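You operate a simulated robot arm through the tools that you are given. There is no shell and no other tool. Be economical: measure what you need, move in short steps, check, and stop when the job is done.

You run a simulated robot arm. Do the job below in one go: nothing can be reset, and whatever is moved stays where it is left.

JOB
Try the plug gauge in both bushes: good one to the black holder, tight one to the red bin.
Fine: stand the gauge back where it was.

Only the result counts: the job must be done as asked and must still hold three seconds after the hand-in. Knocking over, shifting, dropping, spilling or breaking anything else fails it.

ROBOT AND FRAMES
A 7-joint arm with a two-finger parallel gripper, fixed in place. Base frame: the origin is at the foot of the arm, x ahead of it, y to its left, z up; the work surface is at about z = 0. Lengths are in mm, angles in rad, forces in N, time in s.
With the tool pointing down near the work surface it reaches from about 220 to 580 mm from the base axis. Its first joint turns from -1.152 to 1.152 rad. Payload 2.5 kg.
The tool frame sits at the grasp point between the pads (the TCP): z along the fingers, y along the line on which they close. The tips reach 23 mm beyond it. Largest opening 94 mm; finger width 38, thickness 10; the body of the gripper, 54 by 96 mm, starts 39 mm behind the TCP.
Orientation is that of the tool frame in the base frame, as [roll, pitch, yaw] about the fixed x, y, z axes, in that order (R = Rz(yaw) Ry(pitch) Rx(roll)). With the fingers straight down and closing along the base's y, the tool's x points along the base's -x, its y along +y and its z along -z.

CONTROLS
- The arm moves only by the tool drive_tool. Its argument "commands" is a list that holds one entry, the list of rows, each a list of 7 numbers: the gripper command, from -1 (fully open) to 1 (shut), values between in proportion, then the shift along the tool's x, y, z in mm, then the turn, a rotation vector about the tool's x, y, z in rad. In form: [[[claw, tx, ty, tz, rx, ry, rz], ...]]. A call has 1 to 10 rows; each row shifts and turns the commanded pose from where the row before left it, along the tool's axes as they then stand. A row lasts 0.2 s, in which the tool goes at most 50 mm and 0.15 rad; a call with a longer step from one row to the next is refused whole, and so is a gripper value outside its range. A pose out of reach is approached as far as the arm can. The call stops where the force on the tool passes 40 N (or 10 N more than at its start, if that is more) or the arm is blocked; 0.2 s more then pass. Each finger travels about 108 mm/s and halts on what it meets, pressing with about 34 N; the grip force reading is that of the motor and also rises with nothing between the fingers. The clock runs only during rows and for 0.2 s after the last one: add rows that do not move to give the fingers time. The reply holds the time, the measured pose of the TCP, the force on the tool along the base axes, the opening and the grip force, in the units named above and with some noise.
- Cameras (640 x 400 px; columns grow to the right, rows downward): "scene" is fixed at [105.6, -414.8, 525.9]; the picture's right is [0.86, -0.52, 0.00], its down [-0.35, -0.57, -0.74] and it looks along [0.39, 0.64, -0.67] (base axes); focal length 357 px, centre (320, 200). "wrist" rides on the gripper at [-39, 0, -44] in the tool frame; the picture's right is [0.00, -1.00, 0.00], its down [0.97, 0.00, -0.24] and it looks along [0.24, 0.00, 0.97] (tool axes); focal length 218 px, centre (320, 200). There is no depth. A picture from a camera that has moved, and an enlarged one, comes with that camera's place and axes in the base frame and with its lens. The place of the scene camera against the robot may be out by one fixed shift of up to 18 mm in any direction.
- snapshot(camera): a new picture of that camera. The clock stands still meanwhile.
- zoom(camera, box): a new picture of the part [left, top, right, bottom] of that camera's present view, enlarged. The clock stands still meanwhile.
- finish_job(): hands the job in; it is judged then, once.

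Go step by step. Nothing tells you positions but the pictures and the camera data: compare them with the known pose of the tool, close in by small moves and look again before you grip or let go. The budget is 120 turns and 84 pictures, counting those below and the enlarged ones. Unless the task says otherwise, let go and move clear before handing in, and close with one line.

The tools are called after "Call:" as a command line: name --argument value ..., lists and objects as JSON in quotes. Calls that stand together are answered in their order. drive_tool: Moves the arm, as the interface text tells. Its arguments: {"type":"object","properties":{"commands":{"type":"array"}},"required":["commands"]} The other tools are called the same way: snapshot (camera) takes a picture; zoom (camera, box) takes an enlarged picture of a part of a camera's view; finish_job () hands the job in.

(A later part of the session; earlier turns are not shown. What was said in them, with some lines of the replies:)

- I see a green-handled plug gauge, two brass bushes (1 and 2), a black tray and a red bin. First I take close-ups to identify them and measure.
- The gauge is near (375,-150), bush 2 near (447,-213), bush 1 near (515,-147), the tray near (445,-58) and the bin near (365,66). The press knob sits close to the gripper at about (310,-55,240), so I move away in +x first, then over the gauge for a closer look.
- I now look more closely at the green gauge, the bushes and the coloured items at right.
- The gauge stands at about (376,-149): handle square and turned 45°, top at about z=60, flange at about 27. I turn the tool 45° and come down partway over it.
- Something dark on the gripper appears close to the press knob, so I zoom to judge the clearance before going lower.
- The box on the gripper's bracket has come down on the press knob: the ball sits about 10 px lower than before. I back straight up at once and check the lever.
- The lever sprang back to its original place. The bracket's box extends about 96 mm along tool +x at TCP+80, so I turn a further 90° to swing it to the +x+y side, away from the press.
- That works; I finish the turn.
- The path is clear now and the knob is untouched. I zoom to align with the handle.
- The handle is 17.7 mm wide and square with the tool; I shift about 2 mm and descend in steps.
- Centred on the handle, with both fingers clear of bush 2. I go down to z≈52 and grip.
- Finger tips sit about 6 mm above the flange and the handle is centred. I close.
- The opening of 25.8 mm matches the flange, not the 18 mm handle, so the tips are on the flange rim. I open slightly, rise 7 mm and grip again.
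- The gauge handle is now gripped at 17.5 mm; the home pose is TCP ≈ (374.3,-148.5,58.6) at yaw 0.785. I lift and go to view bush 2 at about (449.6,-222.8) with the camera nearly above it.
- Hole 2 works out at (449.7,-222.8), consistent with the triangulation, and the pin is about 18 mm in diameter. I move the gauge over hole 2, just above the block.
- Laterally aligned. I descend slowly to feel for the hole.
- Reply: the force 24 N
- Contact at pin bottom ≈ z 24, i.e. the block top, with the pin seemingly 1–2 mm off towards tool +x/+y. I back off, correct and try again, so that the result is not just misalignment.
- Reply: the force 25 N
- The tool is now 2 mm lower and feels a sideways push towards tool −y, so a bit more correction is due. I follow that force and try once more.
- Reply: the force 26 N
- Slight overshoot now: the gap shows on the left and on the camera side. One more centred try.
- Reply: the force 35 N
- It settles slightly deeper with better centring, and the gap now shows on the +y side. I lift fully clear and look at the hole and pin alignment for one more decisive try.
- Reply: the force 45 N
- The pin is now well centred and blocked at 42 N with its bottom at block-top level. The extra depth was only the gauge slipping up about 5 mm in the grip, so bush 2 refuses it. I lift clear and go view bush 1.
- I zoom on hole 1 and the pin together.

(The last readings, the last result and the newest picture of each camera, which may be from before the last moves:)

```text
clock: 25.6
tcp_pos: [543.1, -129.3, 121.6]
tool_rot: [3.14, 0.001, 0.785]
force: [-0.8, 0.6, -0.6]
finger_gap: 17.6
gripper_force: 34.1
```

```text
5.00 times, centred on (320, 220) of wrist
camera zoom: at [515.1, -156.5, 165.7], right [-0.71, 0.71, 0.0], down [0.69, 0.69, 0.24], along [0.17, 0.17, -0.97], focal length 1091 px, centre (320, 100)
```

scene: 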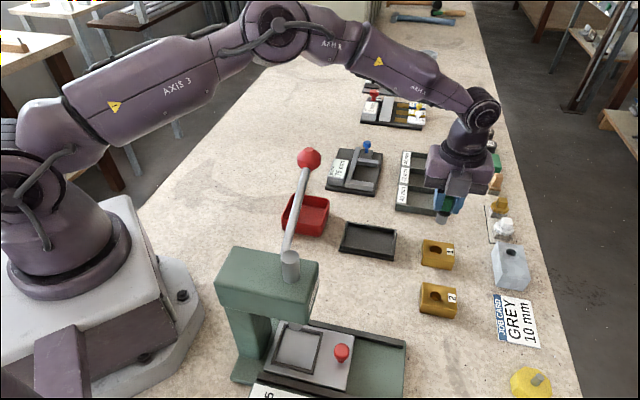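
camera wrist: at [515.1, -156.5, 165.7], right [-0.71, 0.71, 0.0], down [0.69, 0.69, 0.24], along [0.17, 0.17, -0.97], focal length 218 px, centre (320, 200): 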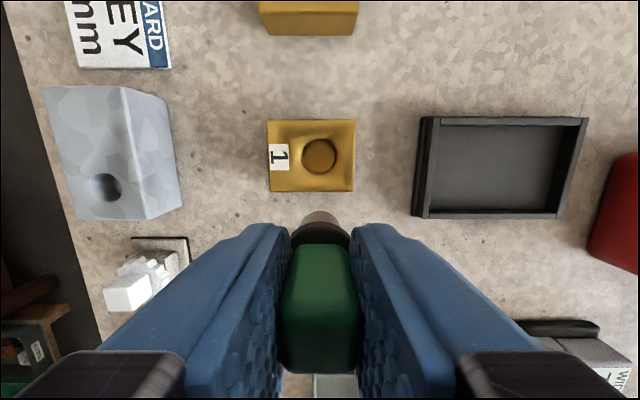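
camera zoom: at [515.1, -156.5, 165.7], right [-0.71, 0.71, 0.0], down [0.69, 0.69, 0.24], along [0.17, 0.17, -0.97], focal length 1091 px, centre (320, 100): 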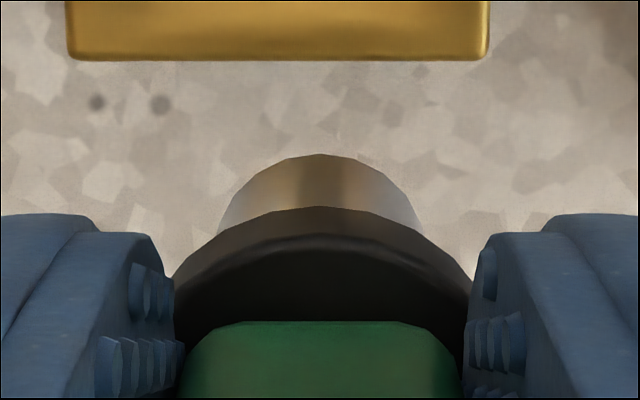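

Hole 1 is visibly larger (about 23 mm against a pin of about 20). I move over it and descend to just above.

Call:
drive_tool --commands '[[[1, -16, 0.5, 0, 0, 0, 0], [1, -16.6, 0, 0, 0, 0, 0], [1, 0, 0, 15, 0, 0, 0], [1, 0, 0, 15, 0, 0, 0], [1, 0, 0, 5, 0, 0, 0], [1, 0, 0, 0, 0, 0, 0]]]'

Call:
zoom --camera "wrist" --box '[240, 150, 400, 260]'

Call:
zoom --camera "scene" --box '[390, 200, 490, 280]'

```text
clock: 27.0
tcp_pos: [519.5, -151.2, 85.0]
tool_rot: [-3.141, 0.0, 0.787]
force: [-0.4, -0.5, -0.9]
finger_gap: 17.4
gripper_force: 34.3
```

```text
3.64 times, centred on (320, 205) of wrist
camera zoom: at [492.1, -178.6, 129.9], right [-0.71, 0.71, 0.0], down [0.69, 0.69, 0.24], along [0.17, 0.17, -0.97], focal length 794 px, centre (320, 182)
```

zoom: 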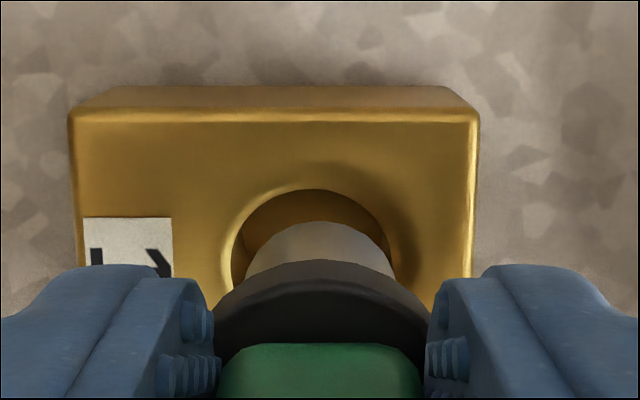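

```text
5.00 times, centred on (440, 240) of scene
camera zoom: at [105.6, -414.8, 525.9], right [0.86, -0.52, 0.0], down [-0.35, -0.57, -0.74], along [0.39, 0.64, -0.67], focal length 1785 px, centre (-280, 0)
```

zoom: 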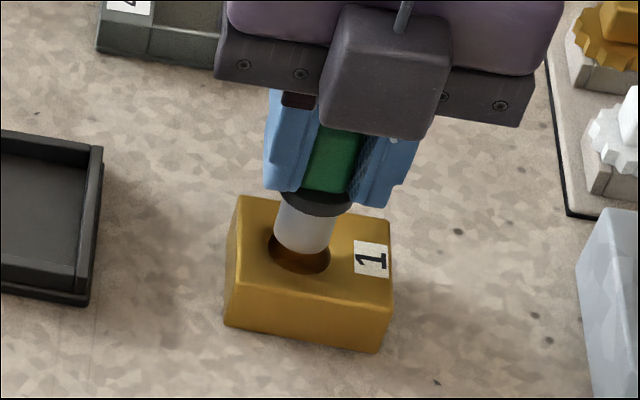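

Alignment looks good. I lower slowly into hole 1.

Call:
drive_tool --commands '[[[1, 0, 0.4, 3, 0, 0, 0], [1, 0, 0, 3, 0, 0, 0], [1, 0, 0, 3, 0, 0, 0], [1, 0, 0, 3, 0, 0, 0], [1, 0, 0, 3, 0, 0, 0], [1, 0, 0, 3, 0, 0, 0], [1, 0, 0, 0, 0, 0, 0]]]'

Call:
zoom --camera "scene" --box '[390, 200, 490, 280]'

```text
clock: 28.6
tcp_pos: [519.1, -149.9, 68.0]
tool_rot: [-3.14, -0.001, 0.784]
force: [0.3, 0.4, -0.9]
finger_gap: 17.6
gripper_force: 33.5
```

```text
5.00 times, centred on (440, 240) of scene
camera zoom: at [105.6, -414.8, 525.9], right [0.86, -0.52, 0.0], down [-0.35, -0.57, -0.74], along [0.39, 0.64, -0.67], focal length 1785 px, centre (-280, 0)
```

zoom: 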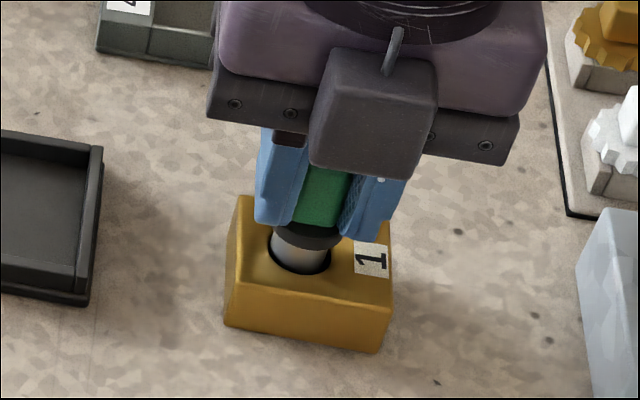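

Bush 1 takes the gauge freely, so bush 1 is good and bush 2 is tight. I push a little further to be sure, then withdraw and go back to the gauge's home spot.

Call:
drive_tool --commands '[[[1, 0, 0, 3, 0, 0, 0], [1, 0, 0, 3, 0, 0, 0], [1, 0, 0, 0, 0, 0, 0]]]'

```text
clock: 29.4
tcp_pos: [519.5, -152.1, 62.0]
tool_rot: [3.141, 0.0, 0.787]
force: [0.5, -0.5, -0.3]
finger_gap: 17.6
gripper_force: 33.9
```

It goes 15 mm deep without force. I withdraw straight up and carry the gauge above its home spot.

Call:
drive_tool --commands '[[[1, 0, 0, -20, 0, 0, 0], [1, 0, 0, -20, 0, 0, 0], [1, 0, 0, -20, 0, 0, 0], [1, -25, -26.5, 0, 0, 0, 0], [1, -25, -26.5, 0, 0, 0, 0], [1, -25, -26.5, 0, 0, 0, 0], [1, -25.3, -26.6, 0, 0, 0, 0], [1, 0, 0, 0, 0, 0, 0], [1, 0, 0, 0, 0, 0, 0]]]'

Call:
snapshot --camera "wrist"

Call:
snapshot --camera "scene"

```text
clock: 31.4
tcp_pos: [372.5, -148.0, 122.8]
tool_rot: [3.141, 0.0, 0.788]
force: [0.0, -0.4, -1.0]
finger_gap: 17.7
gripper_force: 34.1
```

```text
32 pictures are left
camera wrist: at [346.5, -176.1, 167.0], right [-0.71, 0.71, 0.0], down [0.69, 0.69, 0.24], along [0.17, 0.17, -0.97], focal length 218 px, centre (320, 200)
```

wrist: 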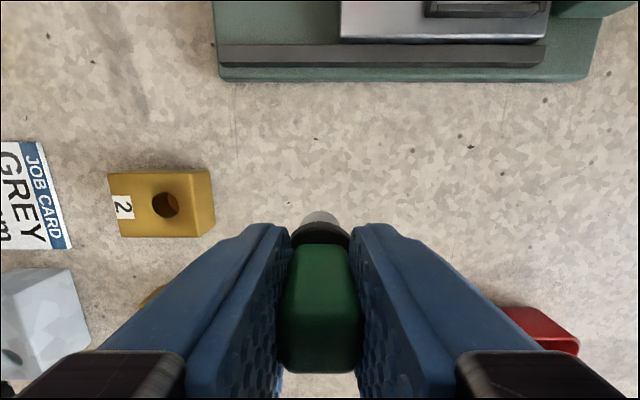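

```text
31 pictures are left
```

scene: 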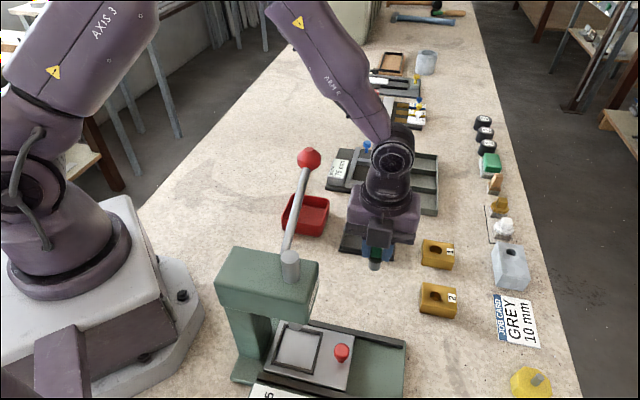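

Back above home within 0.2 mm. I lower until the base of the pin touches the table (expected TCP z ≈ 53.7).

Call:
drive_tool --commands '[[[1, 0, 0, 25, 0, 0, 0], [1, 0, 0, 25, 0, 0, 0], [1, 0, 0, 12, 0, 0, 0], [1, 0, 0, 3, 0, 0, 0], [1, 0, 0, 0, 0, 0, 0]]]'

Call:
zoom --camera "scene" --box '[330, 230, 430, 310]'

```text
clock: 32.6
tcp_pos: [375.7, -147.1, 58.3]
tool_rot: [-3.141, 0.0, 0.787]
force: [-0.7, 0.8, -1.3]
finger_gap: 17.5
gripper_force: 33.6
```

```text
5.00 times, centred on (380, 270) of scene
camera zoom: at [105.6, -414.8, 525.9], right [0.86, -0.52, 0.0], down [-0.35, -0.57, -0.74], along [0.39, 0.64, -0.67], focal length 1785 px, centre (20, -150)
```

zoom: 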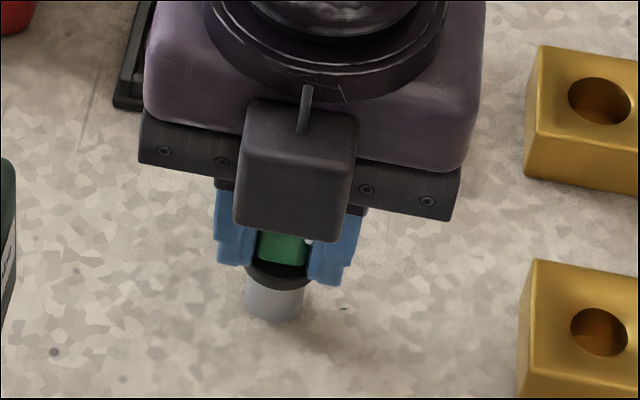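

Call:
drive_tool --commands '[[[1, 0, 0, 1.5, 0, 0, 0], [1, 0, 0, 1, 0, 0, 0], [1, 0, 0, 1, 0, 0, 0], [1, 0, 0, 0, 0, 0, 0]]]'

```text
clock: 33.6
tcp_pos: [373.0, -146.7, 53.2]
tool_rot: [3.142, 0.0, 0.786]
force: [0.7, -0.2, -1.3]
finger_gap: 17.9
gripper_force: 33.7
```

No contact yet; I go on in half-millimetre steps.

Call:
drive_tool --commands '[[[1, 0, 0, 0.5, 0, 0, 0], [1, 0, 0, 0.5, 0, 0, 0], [1, 0, 0, 0.5, 0, 0, 0], [1, 0, 0, 0, 0, 0, 0]]]'

Call:
zoom --camera "wrist" --box '[240, 150, 400, 260]'

```text
clock: 34.6
tcp_pos: [373.6, -148.7, 53.3]
tool_rot: [3.142, -0.001, 0.785]
force: [-8.3, 2.1, 23.4]
finger_gap: 17.7
gripper_force: 34.2
```

```text
3.64 times, centred on (320, 205) of wrist
camera zoom: at [347.0, -175.8, 96.8], right [-0.71, 0.71, 0.0], down [0.69, 0.69, 0.24], along [0.17, 0.17, -0.97], focal length 794 px, centre (320, 182)
```

zoom: 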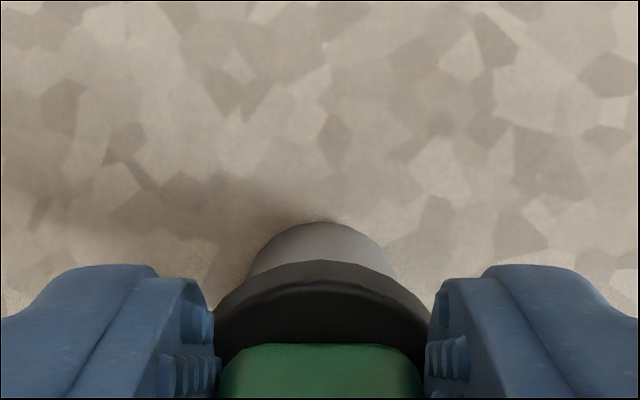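

It is on the table. I ease the pressure, open gently and rise.

Call:
drive_tool --commands '[[[1, 0, 0, -1, 0, 0, 0], [1, 0, 0, 0, 0, 0, 0]]]'

Call:
drive_tool --commands '[[[0.5, 0, 0, 0, 0, 0, 0], [0, 0, 0, 0, 0, 0, 0], [-0.3, 0, 0, 0, 0, 0, 0], [-0.3, 0, 0, 0, 0, 0, 0], [-0.3, 0, 0, -15, 0, 0, 0], [-0.3, 0, 0, -30, 0, 0, 0], [-0.3, 0, 0, -40, 0, 0, 0], [-1, 0, 0, -40, 0, 0, 0], [-1, 0, 0, 0, 0, 0, 0]]]'

Call:
snapshot --camera "scene"

Call:
zoom --camera "wrist" --box '[150, 140, 400, 330]'

```text
clock: 35.2
tcp_pos: [373.5, -148.1, 54.7]
tool_rot: [3.14, 0.0, 0.786]
force: [0.1, -1.6, 0.5]
finger_gap: 17.6
gripper_force: 34.4
```

```text
clock: 37.2
tcp_pos: [373.2, -149.2, 179.6]
tool_rot: [-3.141, 0.001, 0.786]
force: [0.3, 0.2, 0.7]
finger_gap: 94.3
gripper_force: 0.1
```

```text
28 pictures are left
```

scene: 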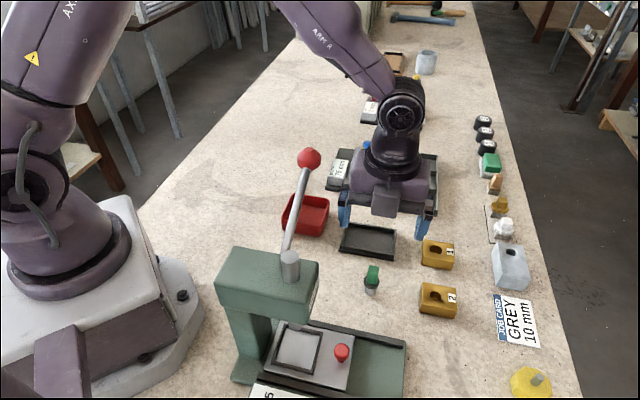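

```text
2.11 times, centred on (275, 235) of wrist
camera zoom: at [347.1, -176.8, 223.9], right [-0.71, 0.71, 0.0], down [0.69, 0.69, 0.24], along [0.17, 0.17, -0.97], focal length 460 px, centre (415, 126)
```

zoom: 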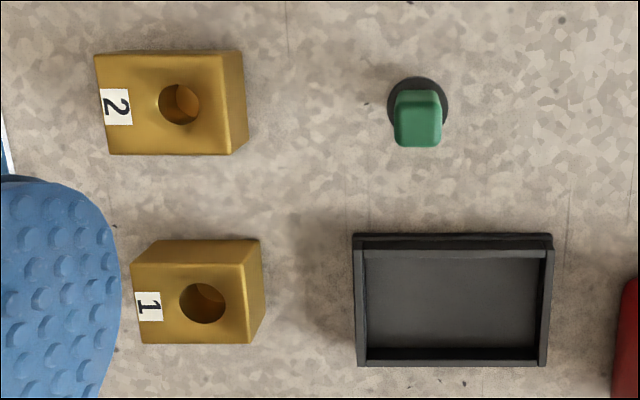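

The gauge stands upright. I compare its place with the first close-up.

Call:
zoom --camera "scene" --box '[270, 180, 470, 330]'

```text
2.67 times, centred on (370, 255) of scene
camera zoom: at [105.6, -414.8, 525.9], right [0.86, -0.52, 0.0], down [-0.35, -0.57, -0.74], along [0.39, 0.64, -0.67], focal length 952 px, centre (187, 53)
```

zoom: 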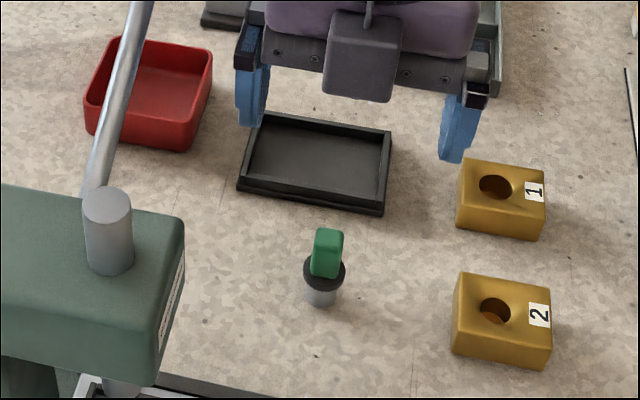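

The gauge is back within about 1.5 mm. Now bush 1: block about 56×44×24 mm, centre about (523.8,-155.7), long side along the finger line, so I move above it.

Call:
drive_tool --commands '[[[-1, 25, 27.5, 0, 0, 0, 0], [-1, 25, 27.5, 0, 0, 0, 0], [-1, 25, 27.5, 20, 0, 0, 0], [-1, 25.8, 27.5, 40, 0, 0, 0], [-1, 0, 0, 30, 0, 0, 0], [-1, 0, 0, 0, 0, 0, 0]]]'

Call:
snapshot --camera "wrist"

Call:
snapshot --camera "scene"

```text
refused: row 4 steps farther than a row can; nothing moved
```

```text
25 pictures are left
camera wrist: at [347.1, -176.8, 223.9], right [-0.71, 0.71, 0.0], down [0.69, 0.69, 0.24], along [0.17, 0.17, -0.97], focal length 218 px, centre (320, 200)
```

wrist: 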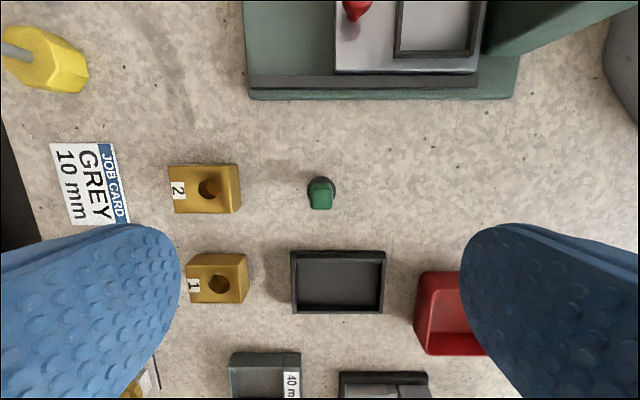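

```text
24 pictures are left
```

scene: 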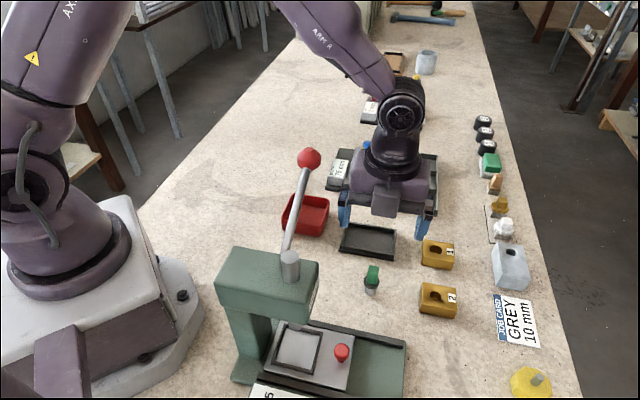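

The move was refused because one row was too long; I resend it split up and look afterwards.

Call:
drive_tool --commands '[[[-1, 25, 27.5, 0, 0, 0, 0], [-1, 25, 27.5, 0, 0, 0, 0], [-1, 25, 27.5, 0, 0, 0, 0], [-1, 25.8, 27.5, 0, 0, 0, 0], [-1, 0, 0, 40, 0, 0, 0], [-1, 0, 0, 40, 0, 0, 0], [-1, 0, 0, 10, 0, 0, 0], [-1, 0, 0, 0, 0, 0, 0]]]'

Call:
snapshot --camera "wrist"

```text
clock: 39.0
tcp_pos: [523.8, -154.1, 90.4]
tool_rot: [3.141, 0.001, 0.787]
force: [0.2, -0.9, 0.1]
finger_gap: 94.1
gripper_force: 0.1
```

```text
23 pictures are left
camera wrist: at [497.1, -181.5, 132.5], right [-0.71, 0.71, 0.0], down [0.69, 0.69, 0.24], along [0.17, 0.17, -0.97], focal length 218 px, centre (320, 200)
```

wrist: 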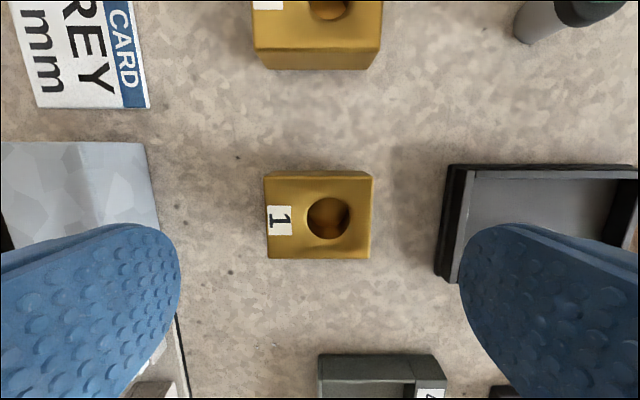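

Bush 1 is centred between the fingers. I narrow the opening so the right finger stays clear of the tray, descend to z≈30 and grip.

Call:
drive_tool --commands '[[[-0.6, -2, 0.7, 0, 0, 0, 0], [-0.6, 0, 0, 0, 0, 0, 0], [-0.6, 0, 0, 20, 0, 0, 0], [-0.6, 0, 0, 20, 0, 0, 0], [-0.6, 0, 0, 19, 0, 0, 0], [-0.6, 0, 0, 0, 0, 0, 0], [1, 0, 0, 0, 0, 0, 0], [1, 0, 0, 0, 0, 0, 0], [1, 0, 0, 0, 0, 0, 0]]]'

Call:
snapshot --camera "wrist"

```text
clock: 41.0
tcp_pos: [523.6, -155.4, 28.9]
tool_rot: [-3.14, 0.0, 0.787]
force: [1.4, -0.2, -0.5]
finger_gap: 55.2
gripper_force: 33.8
```

```text
22 pictures are left
camera wrist: at [496.5, -183.3, 73.4], right [-0.71, 0.71, 0.0], down [0.69, 0.69, 0.24], along [0.17, 0.17, -0.97], focal length 218 px, centre (320, 200)
```

wrist: 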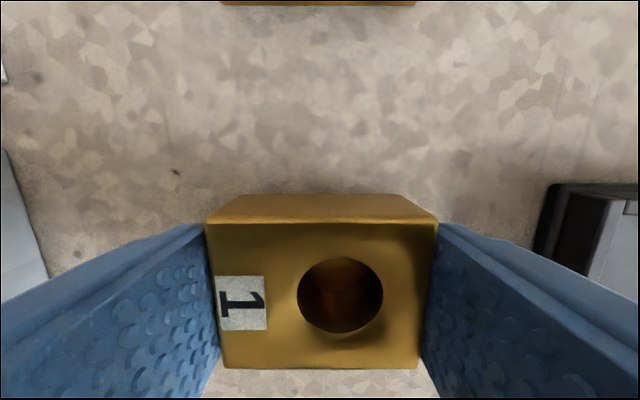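

Bush 1 is held at 55 mm. I lift it and carry it over the black tray at about (440,-58), then check alignment.

Call:
drive_tool --commands '[[[1, 0, 0, -20, 0, 0, 0], [1, 0, 0, -25, 0, 0, 0], [1, 0, 0, -25, 0, 0, 0], [1, 3, -43, 0, 0, 0, 0], [1, 3, -43, 0, 0, 0, 0], [1, 3.4, -42.2, 0, 0, 0, 0], [1, 0, 0, 0, 0, 0, 0], [1, 0, 0, 0, 0, 0, 0]]]'

Call:
snapshot --camera "wrist"

Call:
snapshot --camera "scene"

```text
clock: 42.8
tcp_pos: [441.9, -59.0, 100.8]
tool_rot: [3.141, 0.0, 0.786]
force: [0.4, 0.3, 0.6]
finger_gap: 0.1
gripper_force: 33.2
```

```text
21 pictures are left
camera wrist: at [414.1, -87.1, 143.1], right [-0.71, 0.71, 0.0], down [0.69, 0.69, 0.24], along [0.17, 0.17, -0.97], focal length 218 px, centre (320, 200)
```

wrist: 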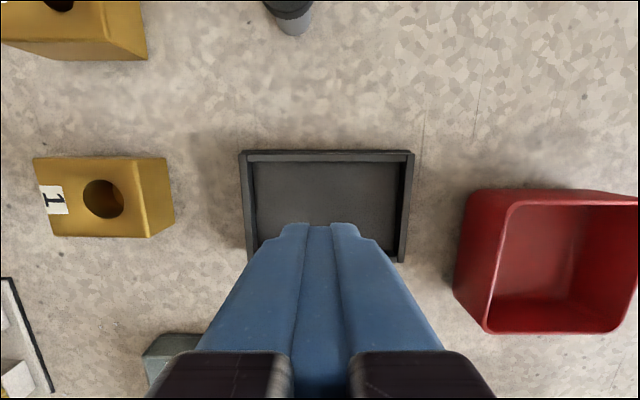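

```text
20 pictures are left
```

scene: 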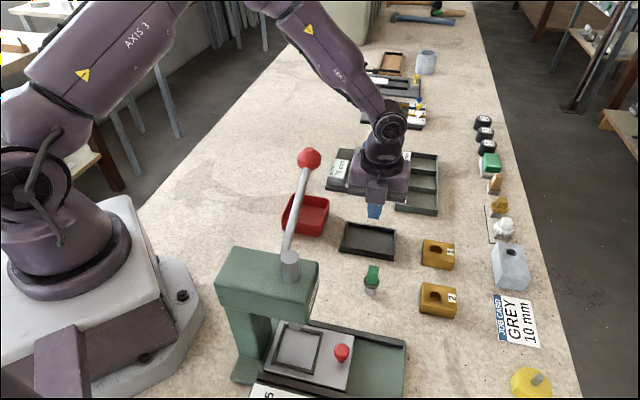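

The bush slipped out at the start of the lift; it still sits in its place. I return to the same spot, grip lower and lift slowly in small steps.

Call:
drive_tool --commands '[[[-0.6, -3, 43, 0, 0, 0, 0], [-0.6, -3, 43, 0, 0, 0, 0], [-0.6, -3.4, 42.2, 0, 0, 0, 0], [-0.6, 0, 0, 0, 0, 0, 0], [-0.6, 0, 0, 0, 0, 0, 0]]]'

Call:
snapshot --camera "wrist"

Call:
zoom --camera "scene" --box '[390, 210, 490, 290]'

```text
clock: 44.0
tcp_pos: [521.4, -155.4, 98.5]
tool_rot: [3.142, -0.001, 0.788]
force: [0.1, 0.7, -0.6]
finger_gap: 75.0
gripper_force: 0.1
```

```text
19 pictures are left
camera wrist: at [495.5, -184.0, 142.9], right [-0.71, 0.71, 0.0], down [0.69, 0.69, 0.24], along [0.17, 0.17, -0.97], focal length 218 px, centre (320, 200)
```

wrist: 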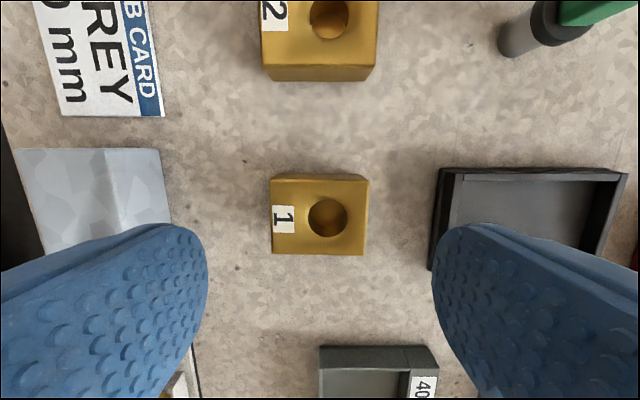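

```text
5.00 times, centred on (440, 250) of scene
camera zoom: at [105.6, -414.8, 525.9], right [0.86, -0.52, 0.0], down [-0.35, -0.57, -0.74], along [0.39, 0.64, -0.67], focal length 1785 px, centre (-280, -50)
```

zoom: 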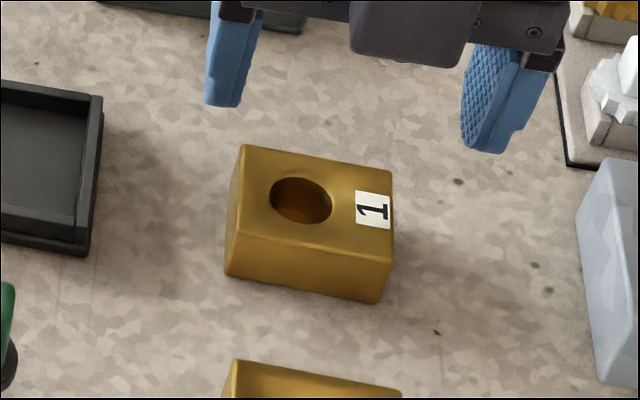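

I go down lower (tips at about z 4), grip with a longer wait, and lift 4 mm gently to check the hold.

Call:
drive_tool --commands '[[[-0.6, 0, 0, 25, 0, 0, 0], [-0.6, 0, 0, 25, 0, 0, 0], [-0.6, 0, 0, 21.5, 0, 0, 0], [-0.6, 0, 0, 0, 0, 0, 0], [1, 0, 0, 0, 0, 0, 0], [1, 0, 0, 0, 0, 0, 0], [1, 0, 0, 0, 0, 0, 0], [1, 0, 0, 0, 0, 0, 0], [1, 0, 0, 0, 0, 0, 0]]]'

Call:
drive_tool --commands '[[[1, 0, 0, -0.5, 0, 0, 0], [1, 0, 0, -1, 0, 0, 0], [1, 0, 0, -1, 0, 0, 0], [1, 0, 0, -1.5, 0, 0, 0], [1, 0, 0, 0, 0, 0, 0]]]'

Call:
zoom --camera "scene" --box '[390, 210, 490, 290]'

```text
clock: 46.0
tcp_pos: [522.1, -156.5, 28.2]
tool_rot: [3.141, 0.0, 0.787]
force: [0.4, 0.6, 0.1]
finger_gap: 55.5
gripper_force: 34.3
```

```text
clock: 47.2
tcp_pos: [520.4, -155.8, 32.1]
tool_rot: [3.141, 0.0, 0.787]
force: [0.1, 0.2, -1.5]
finger_gap: 55.8
gripper_force: 33.8
```

```text
5.00 times, centred on (440, 250) of scene
camera zoom: at [105.6, -414.8, 525.9], right [0.86, -0.52, 0.0], down [-0.35, -0.57, -0.74], along [0.39, 0.64, -0.67], focal length 1785 px, centre (-280, -50)
```

zoom: 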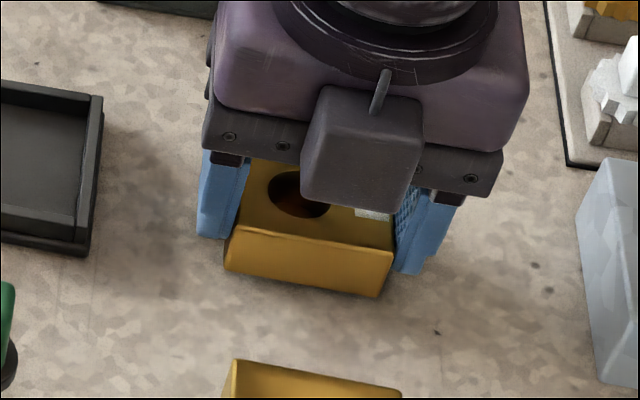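

It is rising with the fingers. I continue slowly and check again.

Call:
drive_tool --commands '[[[1, 0, 0, -2, 0, 0, 0], [1, 0, 0, -3, 0, 0, 0], [1, 0, 0, -4, 0, 0, 0], [1, 0, 0, -4, 0, 0, 0], [1, 0, 0, -4, 0, 0, 0], [1, 0, 0, -3, 0, 0, 0], [1, 0, 0, 0, 0, 0, 0]]]'

Call:
zoom --camera "scene" --box '[390, 210, 490, 290]'

```text
clock: 48.8
tcp_pos: [521.2, -156.5, 53.4]
tool_rot: [-3.141, 0.0, 0.788]
force: [0.2, 0.1, -2.0]
finger_gap: 55.4
gripper_force: 34.2
```

```text
5.00 times, centred on (440, 250) of scene
camera zoom: at [105.6, -414.8, 525.9], right [0.86, -0.52, 0.0], down [-0.35, -0.57, -0.74], along [0.39, 0.64, -0.67], focal length 1785 px, centre (-280, -50)
```

zoom: 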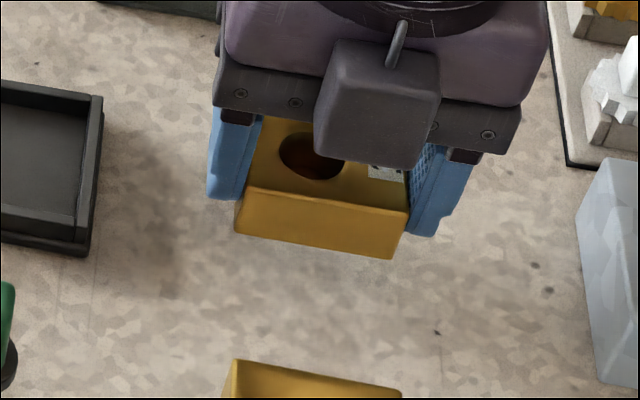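

Held securely now. I raise a bit more and travel slowly to the tray centre, which I put at about (439.2,-57.0).

Call:
drive_tool --commands '[[[1, 0, 0, -3, 0, 0, 0], [1, 0, 0, -4, 0, 0, 0], [1, 0, 0, -5, 0, 0, 0], [1, 0, 0, -3, 0, 0, 0], [1, 0, -3, 0, 0, 0, 0], [1, 1, -6, 0, 0, 0, 0], [1, 1, -9, 0, 0, 0, 0], [1, 1, -10, 0, 0, 0, 0], [1, 1, -10, 0, 0, 0, 0], [1, 1, -7, 0, 0, 0, 0]]]'

Call:
drive_tool --commands '[[[1, 0, -4, 0, 0, 0, 0], [1, 1, -8, 0, 0, 0, 0], [1, 1, -11, 0, 0, 0, 0], [1, 1, -12, 0, 0, 0, 0], [1, 1, -12, 0, 0, 0, 0], [1, 1, -12, 0, 0, 0, 0], [1, 1, -12, 0, 0, 0, 0], [1, 0.3, -9, 0, 0, 0, 0], [1, 0, -4.1, 0, 0, 0, 0], [1, 0, 0, 0, 0, 0, 0]]]'

Call:
snapshot --camera "wrist"

Call:
zoom --camera "scene" --box '[320, 190, 440, 280]'

```text
clock: 51.0
tcp_pos: [492.9, -119.7, 68.3]
tool_rot: [3.141, -0.001, 0.787]
force: [1.0, 0.2, -1.2]
finger_gap: 55.2
gripper_force: 34.3
```

```text
clock: 53.2
tcp_pos: [438.2, -57.3, 66.1]
tool_rot: [3.141, 0.001, 0.787]
force: [0.6, 0.2, -1.3]
finger_gap: 55.8
gripper_force: 34.0
```

```text
15 pictures are left
camera wrist: at [411.6, -84.1, 109.9], right [-0.71, 0.71, 0.0], down [0.69, 0.69, 0.24], along [0.17, 0.17, -0.97], focal length 218 px, centre (320, 200)
```

wrist: 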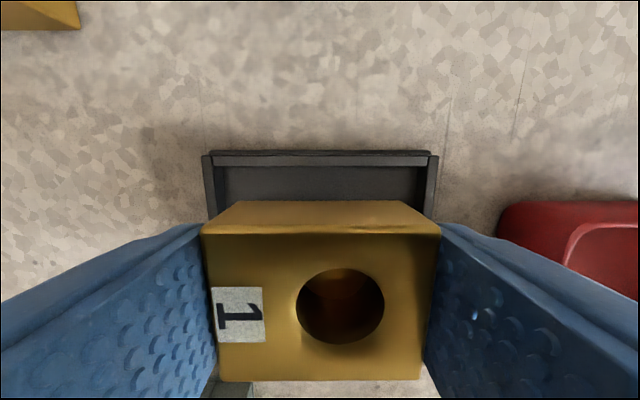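

```text
4.44 times, centred on (380, 235) of scene
camera zoom: at [105.6, -414.8, 525.9], right [0.86, -0.52, 0.0], down [-0.35, -0.57, -0.74], along [0.39, 0.64, -0.67], focal length 1587 px, centre (53, 44)
```

zoom: 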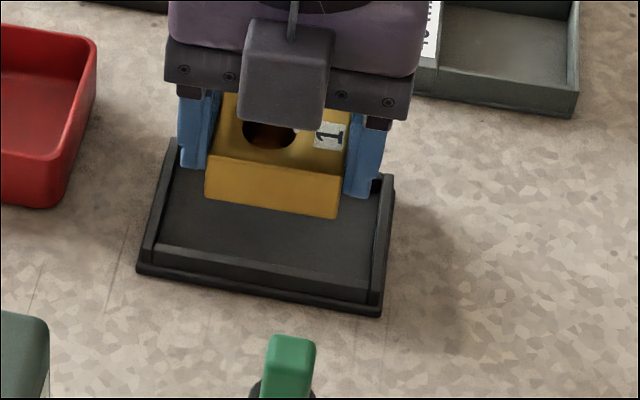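

Well centred over the tray. I lower slowly.

Call:
drive_tool --commands '[[[1, 0, 0, 3, 0, 0, 0], [1, 0, 0, 5, 0, 0, 0], [1, 0, 0, 6, 0, 0, 0], [1, 0, 0, 6, 0, 0, 0], [1, 0, 0, 5, 0, 0, 0], [1, 0, 0, 3, 0, 0, 0], [1, 0, 0, 2, 0, 0, 0], [1, 0, 0, 0, 0, 0, 0]]]'

Call:
drive_tool --commands '[[[1, 0, 0, 1, 0, 0, 0], [1, 0, 0, 1, 0, 0, 0], [1, 0, 0, 0, 0, 0, 0]]]'

Call:
zoom --camera "scene" --box '[320, 190, 440, 280]'

```text
clock: 55.0
tcp_pos: [438.5, -56.1, 37.1]
tool_rot: [-3.14, -0.002, 0.786]
force: [-0.3, 0.0, -1.4]
finger_gap: 55.2
gripper_force: 33.9
```

```text
clock: 55.8
tcp_pos: [438.7, -56.5, 34.8]
tool_rot: [-3.14, -0.001, 0.787]
force: [1.4, -0.1, -1.3]
finger_gap: 55.3
gripper_force: 33.9
```

```text
4.44 times, centred on (380, 235) of scene
camera zoom: at [105.6, -414.8, 525.9], right [0.86, -0.52, 0.0], down [-0.35, -0.57, -0.74], along [0.39, 0.64, -0.67], focal length 1587 px, centre (53, 44)
```

zoom: 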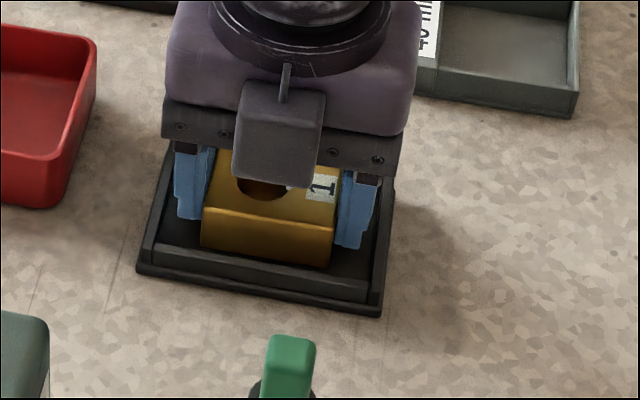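

Fits inside the rim; no contact yet, so I continue in 1 mm steps.

Call:
drive_tool --commands '[[[1, 0, 0, 1, 0, 0, 0], [1, 0, 0, 1, 0, 0, 0], [1, 0, 0, 1, 0, 0, 0], [1, 0, 0, 0, 0, 0, 0]]]'

```text
clock: 56.8
tcp_pos: [438.4, -56.6, 34.1]
tool_rot: [-3.141, -0.001, 0.788]
force: [-8.8, 2.2, 23.5]
finger_gap: 55.7
gripper_force: 33.8
```

Seated on the tray floor. I relieve the pressure, open a few millimetres only, and rise.

Call:
drive_tool --commands '[[[1, 0, 0, -2, 0, 0, 0], [1, 0, 0, 0, 0, 0, 0], [-0.34, 0, 0, 0, 0, 0, 0], [-0.34, 0, 0, 0, 0, 0, 0], [-0.34, 0, 0, 0, 0, 0, 0], [-0.34, 0, 0, -10, 0, 0, 0], [-0.34, 0, 0, -30, 0, 0, 0], [-0.34, 0, 0, -40, 0, 0, 0], [-1, 0, 0, -40, 0, 0, 0], [-1, 0, 0, 0, 0, 0, 0]]]'

Call:
snapshot --camera "wrist"

```text
clock: 59.0
tcp_pos: [437.2, -57.1, 153.4]
tool_rot: [3.141, 0.0, 0.785]
force: [-0.9, 0.3, -0.1]
finger_gap: 94.0
gripper_force: 0.0
```

```text
12 pictures are left
camera wrist: at [409.9, -85.5, 197.3], right [-0.71, 0.71, 0.0], down [0.69, 0.69, 0.24], along [0.17, 0.17, -0.97], focal length 218 px, centre (320, 200)
```

wrist: 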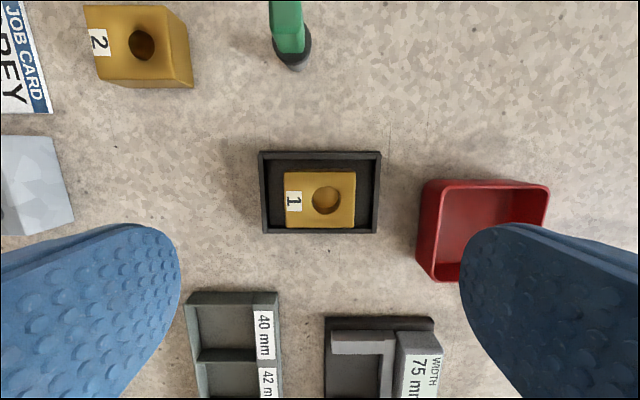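

Bush 1 lies flat in the black tray. Before fetching bush 2 I move over the red bin to measure it for a clean set-down.

Call:
drive_tool --commands '[[[-1, 7, -33, 0, 0, 0, 0], [-1, 7, -33, 0, 0, 0, 0], [-1, 7, -32, 0, 0, 0, 0], [-1, 6.6, -32, 0, 0, 0, 0], [-1, 0, 0, 0, 0, 0, 0]]]'

Call:
zoom --camera "wrist" --box '[220, 110, 420, 290]'

```text
clock: 60.2
tcp_pos: [365.0, 54.0, 152.6]
tool_rot: [3.141, -0.001, 0.786]
force: [0.0, 0.4, 0.1]
finger_gap: 94.1
gripper_force: 0.0
```

```text
2.22 times, centred on (320, 200) of wrist
camera zoom: at [337.7, 26.4, 195.8], right [-0.71, 0.71, 0.0], down [0.69, 0.69, 0.24], along [0.17, 0.17, -0.97], focal length 485 px, centre (320, 200)
```

zoom: 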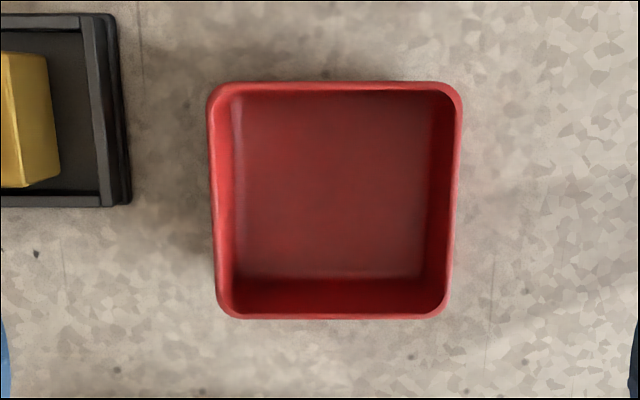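

The bin is 80 mm square outside with about 74 mm inside, centred at about (363.5,58.7), so gripping bush 2 across its 44 mm side fits. I travel to bush 2 (centre about (453,-226)) via larger x to keep the arm off the press lever, then turn 90°.

Call:
drive_tool --commands '[[[-1, -4.6, 34.6, 0, 0, 0, 0], [-1, -4.6, 34.7, 0, 0, 0, 0], [-1, -4.6, 34.7, 0, 0, 0, 0], [-1, -4.6, 34.6, 0, 0, 0, 0], [-1, -29.3, 30.5, 0, 0, 0, 0], [-1, -29.3, 30.5, 0, 0, 0, 0], [-1, -29.4, 30.5, 0, 0, 0, 0], [-1, -29.4, 30.5, 0, 0, 0, 0], [-1, 0, 0, 0, 0, 0, 0]]]'

Call:
drive_tool --commands '[[[-1, 0, 0, 0, 0, 0, -0.131], [-1, 0, 0, 0, 0, 0, -0.131], [-1, 0, 0, 0, 0, 0, -0.131], [-1, 0, 0, 0, 0, 0, -0.131], [-1, 0, 0, 0, 0, 0, -0.131], [-1, 0, 0, 0, 0, 0, -0.131], [-1, 0, 0, 0, 0, 0, -0.131], [-1, 0, 0, 0, 0, 0, -0.131], [-1, 0, 0, 0, 0, 0, -0.131], [-1, 0, 0, 0, 0, 0, -0.131]]]'

Call:
drive_tool --commands '[[[-1, 0, 0, 0, 0, 0, -0.131], [-1, 0, 0, 0, 0, 0, -0.13], [-1, 0, 0, 30, 0, 0, 0], [-1, 0, 0, 20, 0, 0, 0], [-1, 0, 0, 0, 0, 0, 0]]]'

Call:
snapshot --camera "wrist"

```text
clock: 62.2
tcp_pos: [456.8, -224.5, 153.1]
tool_rot: [-3.141, 0.0, 0.788]
force: [-0.3, -0.3, 0.1]
finger_gap: 94.0
gripper_force: 0.2
```

```text
clock: 64.4
tcp_pos: [453.9, -226.0, 154.0]
tool_rot: [3.141, -0.001, 2.098]
force: [0.0, 0.8, -0.5]
finger_gap: 94.0
gripper_force: 0.1
```

```text
clock: 65.6
tcp_pos: [455.4, -224.8, 104.1]
tool_rot: [-3.141, 0.001, 2.358]
force: [0.1, 0.1, 0.5]
finger_gap: 94.1
gripper_force: 0.0
```

```text
10 pictures are left
camera wrist: at [483.1, -253.5, 147.3], right [-0.71, -0.71, 0.0], down [-0.69, 0.68, 0.24], along [-0.17, 0.17, -0.97], focal length 218 px, centre (320, 200)
```

wrist: 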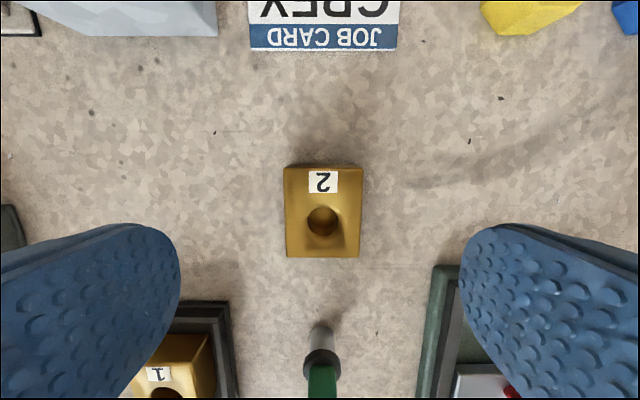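

Bush 2 is centred and the fingers are clear of everything. I descend and grip across the short side, with a gentle first lift.

Call:
drive_tool --commands '[[[-0.5, 0.6, -1.3, 0, 0, 0, 0], [-0.5, 0, 0, 25, 0, 0, 0], [-0.5, 0, 0, 25, 0, 0, 0], [-0.5, 0, 0, 25, 0, 0, 0], [-0.5, 0, 0, 0, 0, 0, 0], [1, 0, 0, 0, 0, 0, 0], [1, 0, 0, 0, 0, 0, 0], [1, 0, 0, 0, 0, 0, 0], [1, 0, 0, 0, 0, 0, 0], [1, 0, 0, 0, 0, 0, 0]]]'

Call:
drive_tool --commands '[[[1, 0, 0, -0.5, 0, 0, 0], [1, 0, 0, -1, 0, 0, 0], [1, 0, 0, -2, 0, 0, 0], [1, 0, 0, -3, 0, 0, 0], [1, 0, 0, -4, 0, 0, 0], [1, 0, 0, -4, 0, 0, 0], [1, 0, 0, -4, 0, 0, 0], [1, 0, 0, -2, 0, 0, 0], [1, 0, 0, 0, 0, 0, 0]]]'

Call:
snapshot --camera "scene"

```text
clock: 67.8
tcp_pos: [454.5, -227.6, 29.7]
tool_rot: [-3.142, 0.0, 2.357]
force: [0.4, -0.2, -0.6]
finger_gap: 45.6
gripper_force: 33.8
```

```text
clock: 69.8
tcp_pos: [453.5, -226.6, 49.5]
tool_rot: [3.141, 0.0, 2.357]
force: [-0.5, 0.8, -0.8]
finger_gap: 45.5
gripper_force: 34.0
```

```text
9 pictures are left
```

scene: 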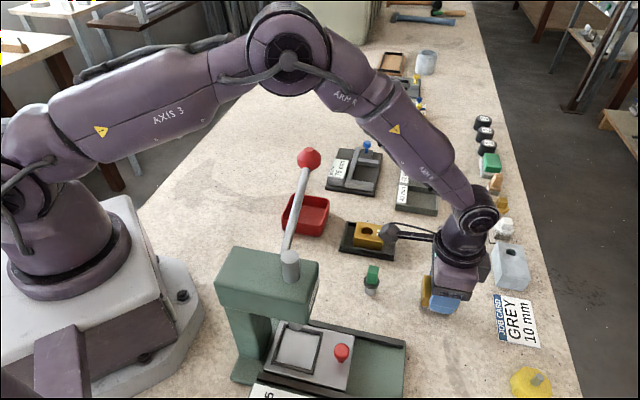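

Held firmly. I lift to z≈130 with gentle ramps, then carry round the safe way.

Call:
drive_tool --commands '[[[1, 0, 0, -4, 0, 0, 0], [1, 0, 0, -7, 0, 0, 0], [1, 0, 0, -10, 0, 0, 0], [1, 0, 0, -10, 0, 0, 0], [1, 0, 0, -10, 0, 0, 0], [1, 0, 0, -10, 0, 0, 0], [1, 0, 0, -10, 0, 0, 0], [1, 0, 0, -10, 0, 0, 0], [1, 0, 0, -7, 0, 0, 0], [1, 0, 0, -3, 0, 0, 0]]]'

Call:
drive_tool --commands '[[[1, 3, 3, 0, 0, 0, 0], [1, 5, 5, 0, 0, 0, 0], [1, 8, 7, 0, 0, 0, 0], [1, 9, 9, 0, 0, 0, 0], [1, 9, 9, 0, 0, 0, 0], [1, 9, 9, 0, 0, 0, 0], [1, 9, 9, 0, 0, 0, 0], [1, 7, 7, 0, 0, 0, 0], [1, 4, 3, 0, 0, 0, 0], [1, 0, 0, 0, 0, 0, 0]]]'

Call:
drive_tool --commands '[[[1, 3, 3, 0, 0, 0, 0], [1, 5, 5, 0, 0, 0, 0], [1, 8, 7, 0, 0, 0, 0], [1, 9, 9, 0, 0, 0, 0], [1, 9, 9, 0, 0, 0, 0], [1, 9, 9, 0, 0, 0, 0], [1, 9, 8, 0, 0, 0, 0], [1, 5, 4, 0, 0, 0, 0], [1, 2.3, 1.7, 0, 0, 0, 0], [1, 0, 0, 0, 0, 0, 0]]]'

```text
clock: 72.0
tcp_pos: [454.3, -226.5, 129.9]
tool_rot: [3.142, 0.0, 2.358]
force: [0.3, 0.4, -1.7]
finger_gap: 45.8
gripper_force: 34.5
```

```text
clock: 74.2
tcp_pos: [452.6, -137.0, 129.5]
tool_rot: [-3.141, 0.0, 2.359]
force: [-0.4, 0.4, -2.1]
finger_gap: 45.7
gripper_force: 34.0
```

```text
clock: 76.4
tcp_pos: [448.7, -57.4, 132.1]
tool_rot: [3.141, 0.001, 2.359]
force: [0.2, 0.4, -2.9]
finger_gap: 45.6
gripper_force: 34.2
```

Still held. Next leg goes to the bin centre.

Call:
drive_tool --commands '[[[1, 4, 0.5, 0, 0, 0, 0], [1, 7, 1, 0, 0, 0, 0], [1, 10, 1.5, 0, 0, 0, 0], [1, 12, 1.8, 0, 0, 0, 0], [1, 12, 1.8, 0, 0, 0, 0], [1, 12, 1.8, 0, 0, 0, 0], [1, 10, 1.5, 0, 0, 0, 0], [1, 6, 1, 0, 0, 0, 0], [1, 3, 0.5, 0, 0, 0, 0], [1, 0, 0, 0, 0, 0, 0]]]'

Call:
drive_tool --commands '[[[1, 4, 0.5, 0, 0, 0, 0], [1, 8, 1, 0, 0, 0, 0], [1, 11, 1.5, 0, 0, 0, 0], [1, 12, 1.8, 0, 0, 0, 0], [1, 12, 1.8, 0, 0, 0, 0], [1, 10, 1.5, 0, 0, 0, 0], [1, 7, 1, 0, 0, 0, 0], [1, 3.2, 0.4, 0, 0, 0, 0], [1, 0, 0, 0, 0, 0, 0], [1, 0, 0, 0, 0, 0, 0]]]'

Call:
snapshot --camera "wrist"

Call:
snapshot --camera "scene"

```text
clock: 78.6
tcp_pos: [404.0, 5.0, 129.6]
tool_rot: [-3.141, -0.001, 2.356]
force: [-0.3, -0.4, -1.8]
finger_gap: 45.8
gripper_force: 33.9
```

```text
clock: 80.8
tcp_pos: [361.5, 58.9, 129.8]
tool_rot: [3.141, 0.002, 2.358]
force: [0.4, -0.1, -2.7]
finger_gap: 45.8
gripper_force: 34.0
```

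```text
8 pictures are left
camera wrist: at [390.4, 31.0, 173.9], right [-0.71, -0.71, 0.0], down [-0.69, 0.69, 0.24], along [-0.17, 0.17, -0.97], focal length 218 px, centre (320, 200)
```

wrist: 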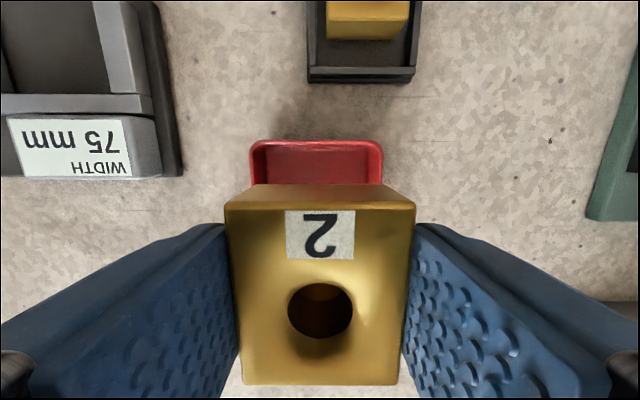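

```text
7 pictures are left
```

scene: 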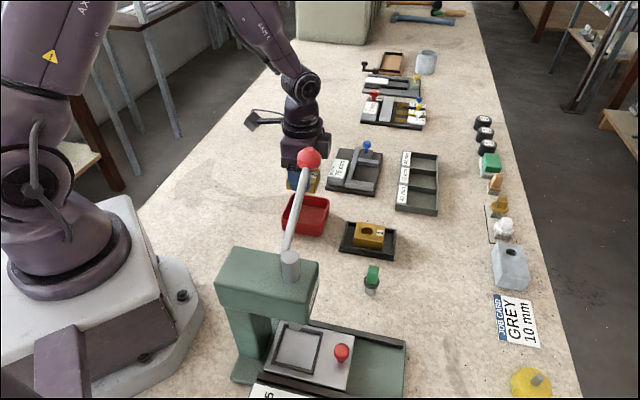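

Centred to within about 2–3 mm; I apply the small correction and descend to just above the rim for a check.

Call:
drive_tool --commands '[[[1, -1.5, 1, 0, 0, 0, 0], [1, -1.5, 1.1, 0, 0, 0, 0], [1, 0, 0, 4, 0, 0, 0], [1, 0, 0, 8, 0, 0, 0], [1, 0, 0, 12, 0, 0, 0], [1, 0, 0, 12, 0, 0, 0], [1, 0, 0, 8, 0, 0, 0], [1, 0, 0, 4, 0, 0, 0], [1, 0, 0, 0, 0, 0, 0]]]'

Call:
snapshot --camera "wrist"

Call:
zoom --camera "scene" --box '[250, 130, 370, 250]'

```text
clock: 82.8
tcp_pos: [365.4, 58.2, 82.8]
tool_rot: [3.141, -0.001, 2.359]
force: [0.9, -0.3, -2.0]
finger_gap: 45.7
gripper_force: 34.4
```

```text
6 pictures are left
camera wrist: at [393.8, 30.3, 126.4], right [-0.71, -0.71, 0.0], down [-0.69, 0.69, 0.24], along [-0.17, 0.17, -0.97], focal length 218 px, centre (320, 200)
```

wrist: 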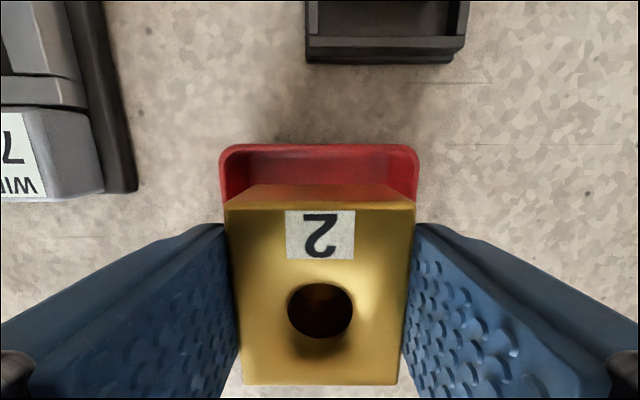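

```text
3.33 times, centred on (310, 190) of scene
camera zoom: at [105.6, -414.8, 525.9], right [0.86, -0.52, 0.0], down [-0.35, -0.57, -0.74], along [0.39, 0.64, -0.67], focal length 1190 px, centre (353, 233)
```

zoom: 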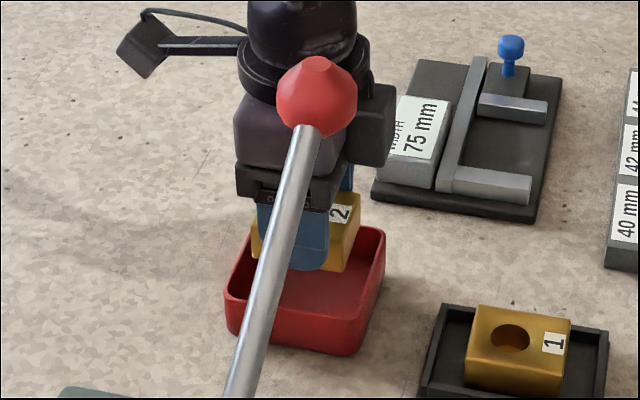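

Centred in the bin opening (rim at about z 37). I lower the bush inside.

Call:
drive_tool --commands '[[[1, 0, 0, 4, 0, 0, 0], [1, 0, 0, 7, 0, 0, 0], [1, 0, 0, 9, 0, 0, 0], [1, 0, 0, 9, 0, 0, 0], [1, 0, 0, 7, 0, 0, 0], [1, 0, 0, 5, 0, 0, 0], [1, 0, 0, 3, 0, 0, 0], [1, 0, 0, 0, 0, 0, 0]]]'

Call:
drive_tool --commands '[[[1, 0, 0, 1, 0, 0, 0], [1, 0, 0, 1, 0, 0, 0], [1, 0, 0, 0, 0, 0, 0]]]'

```text
clock: 84.6
tcp_pos: [366.0, 58.0, 39.1]
tool_rot: [-3.141, 0.0, 2.358]
force: [0.4, 0.5, -2.3]
finger_gap: 45.8
gripper_force: 34.0
```

```text
clock: 85.4
tcp_pos: [366.9, 58.8, 36.1]
tool_rot: [3.14, 0.0, 2.357]
force: [0.8, -0.3, -1.7]
finger_gap: 45.7
gripper_force: 33.8
```

Call:
drive_tool --commands '[[[1, 0, 0, 1, 0, 0, 0], [1, 0, 0, 1, 0, 0, 0], [1, 0, 0, 1, 0, 0, 0], [1, 0, 0, 1, 0, 0, 0], [1, 0, 0, 0, 0, 0, 0]]]'

```text
clock: 86.6
tcp_pos: [365.5, 59.4, 32.9]
tool_rot: [3.141, 0.0, 2.358]
force: [-7.6, -1.2, 25.6]
finger_gap: 45.8
gripper_force: 33.9
```

On the bin floor. I ease off, open just about 2 mm per side, and rise.

Call:
drive_tool --commands '[[[1, 0, 0, -1.5, 0, 0, 0], [1, 0, 0, 0, 0, 0, 0], [-0.06, 0, 0, 0, 0, 0, 0], [-0.06, 0, 0, 0, 0, 0, 0], [-0.06, 0, 0, 0, 0, 0, 0]]]'

Call:
drive_tool --commands '[[[-0.06, 0, 0, -3, 0, 0, 0], [-0.06, 0, 0, -8, 0, 0, 0], [-0.06, 0, 0, -20, 0, 0, 0], [-0.06, 0, 0, -40, 0, 0, 0], [-0.06, 0, 0, -40, 0, 0, 0], [-0.06, 0, 0, 0, 0, 0, 0]]]'

Call:
snapshot --camera "scene"

Call:
snapshot --camera "wrist"

```text
clock: 87.8
tcp_pos: [366.0, 58.2, 33.5]
tool_rot: [-3.142, 0.0, 2.358]
force: [0.0, -0.2, 0.2]
finger_gap: 49.8
gripper_force: 0.1
```

```text
clock: 89.2
tcp_pos: [363.6, 56.8, 144.8]
tool_rot: [3.14, 0.001, 2.358]
force: [-0.3, -0.3, 0.1]
finger_gap: 49.9
gripper_force: 0.1
```

```text
4 pictures are left
```

scene: 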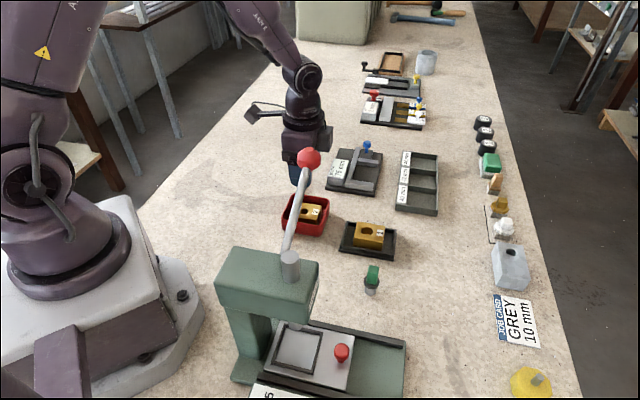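

```text
3 pictures are left
camera wrist: at [391.9, 28.6, 188.4], right [-0.71, -0.71, 0.0], down [-0.69, 0.69, 0.24], along [-0.17, 0.17, -0.97], focal length 218 px, centre (320, 200)
```

wrist: 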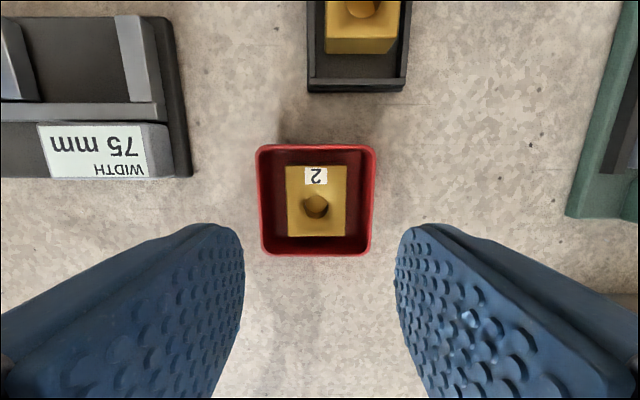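

Bush 1 lies in the black tray, bush 2 in the red bin, the gauge stands back at its spot, and the gripper is clear. I hand in.

Call:
finish_job

```text
The job is handed in.
```

The gauge entered bush 1 freely, so bush 1 is the good one and sits in the black holder. Bush 2 refused the gauge and sits in the red bin. The gauge stands upright within about 2 mm of where it was. Along the way the gripper bracket pressed the press lever once, and it sprang back; bush 1 also slipped out of the grip on the first lift, without moving from its place.
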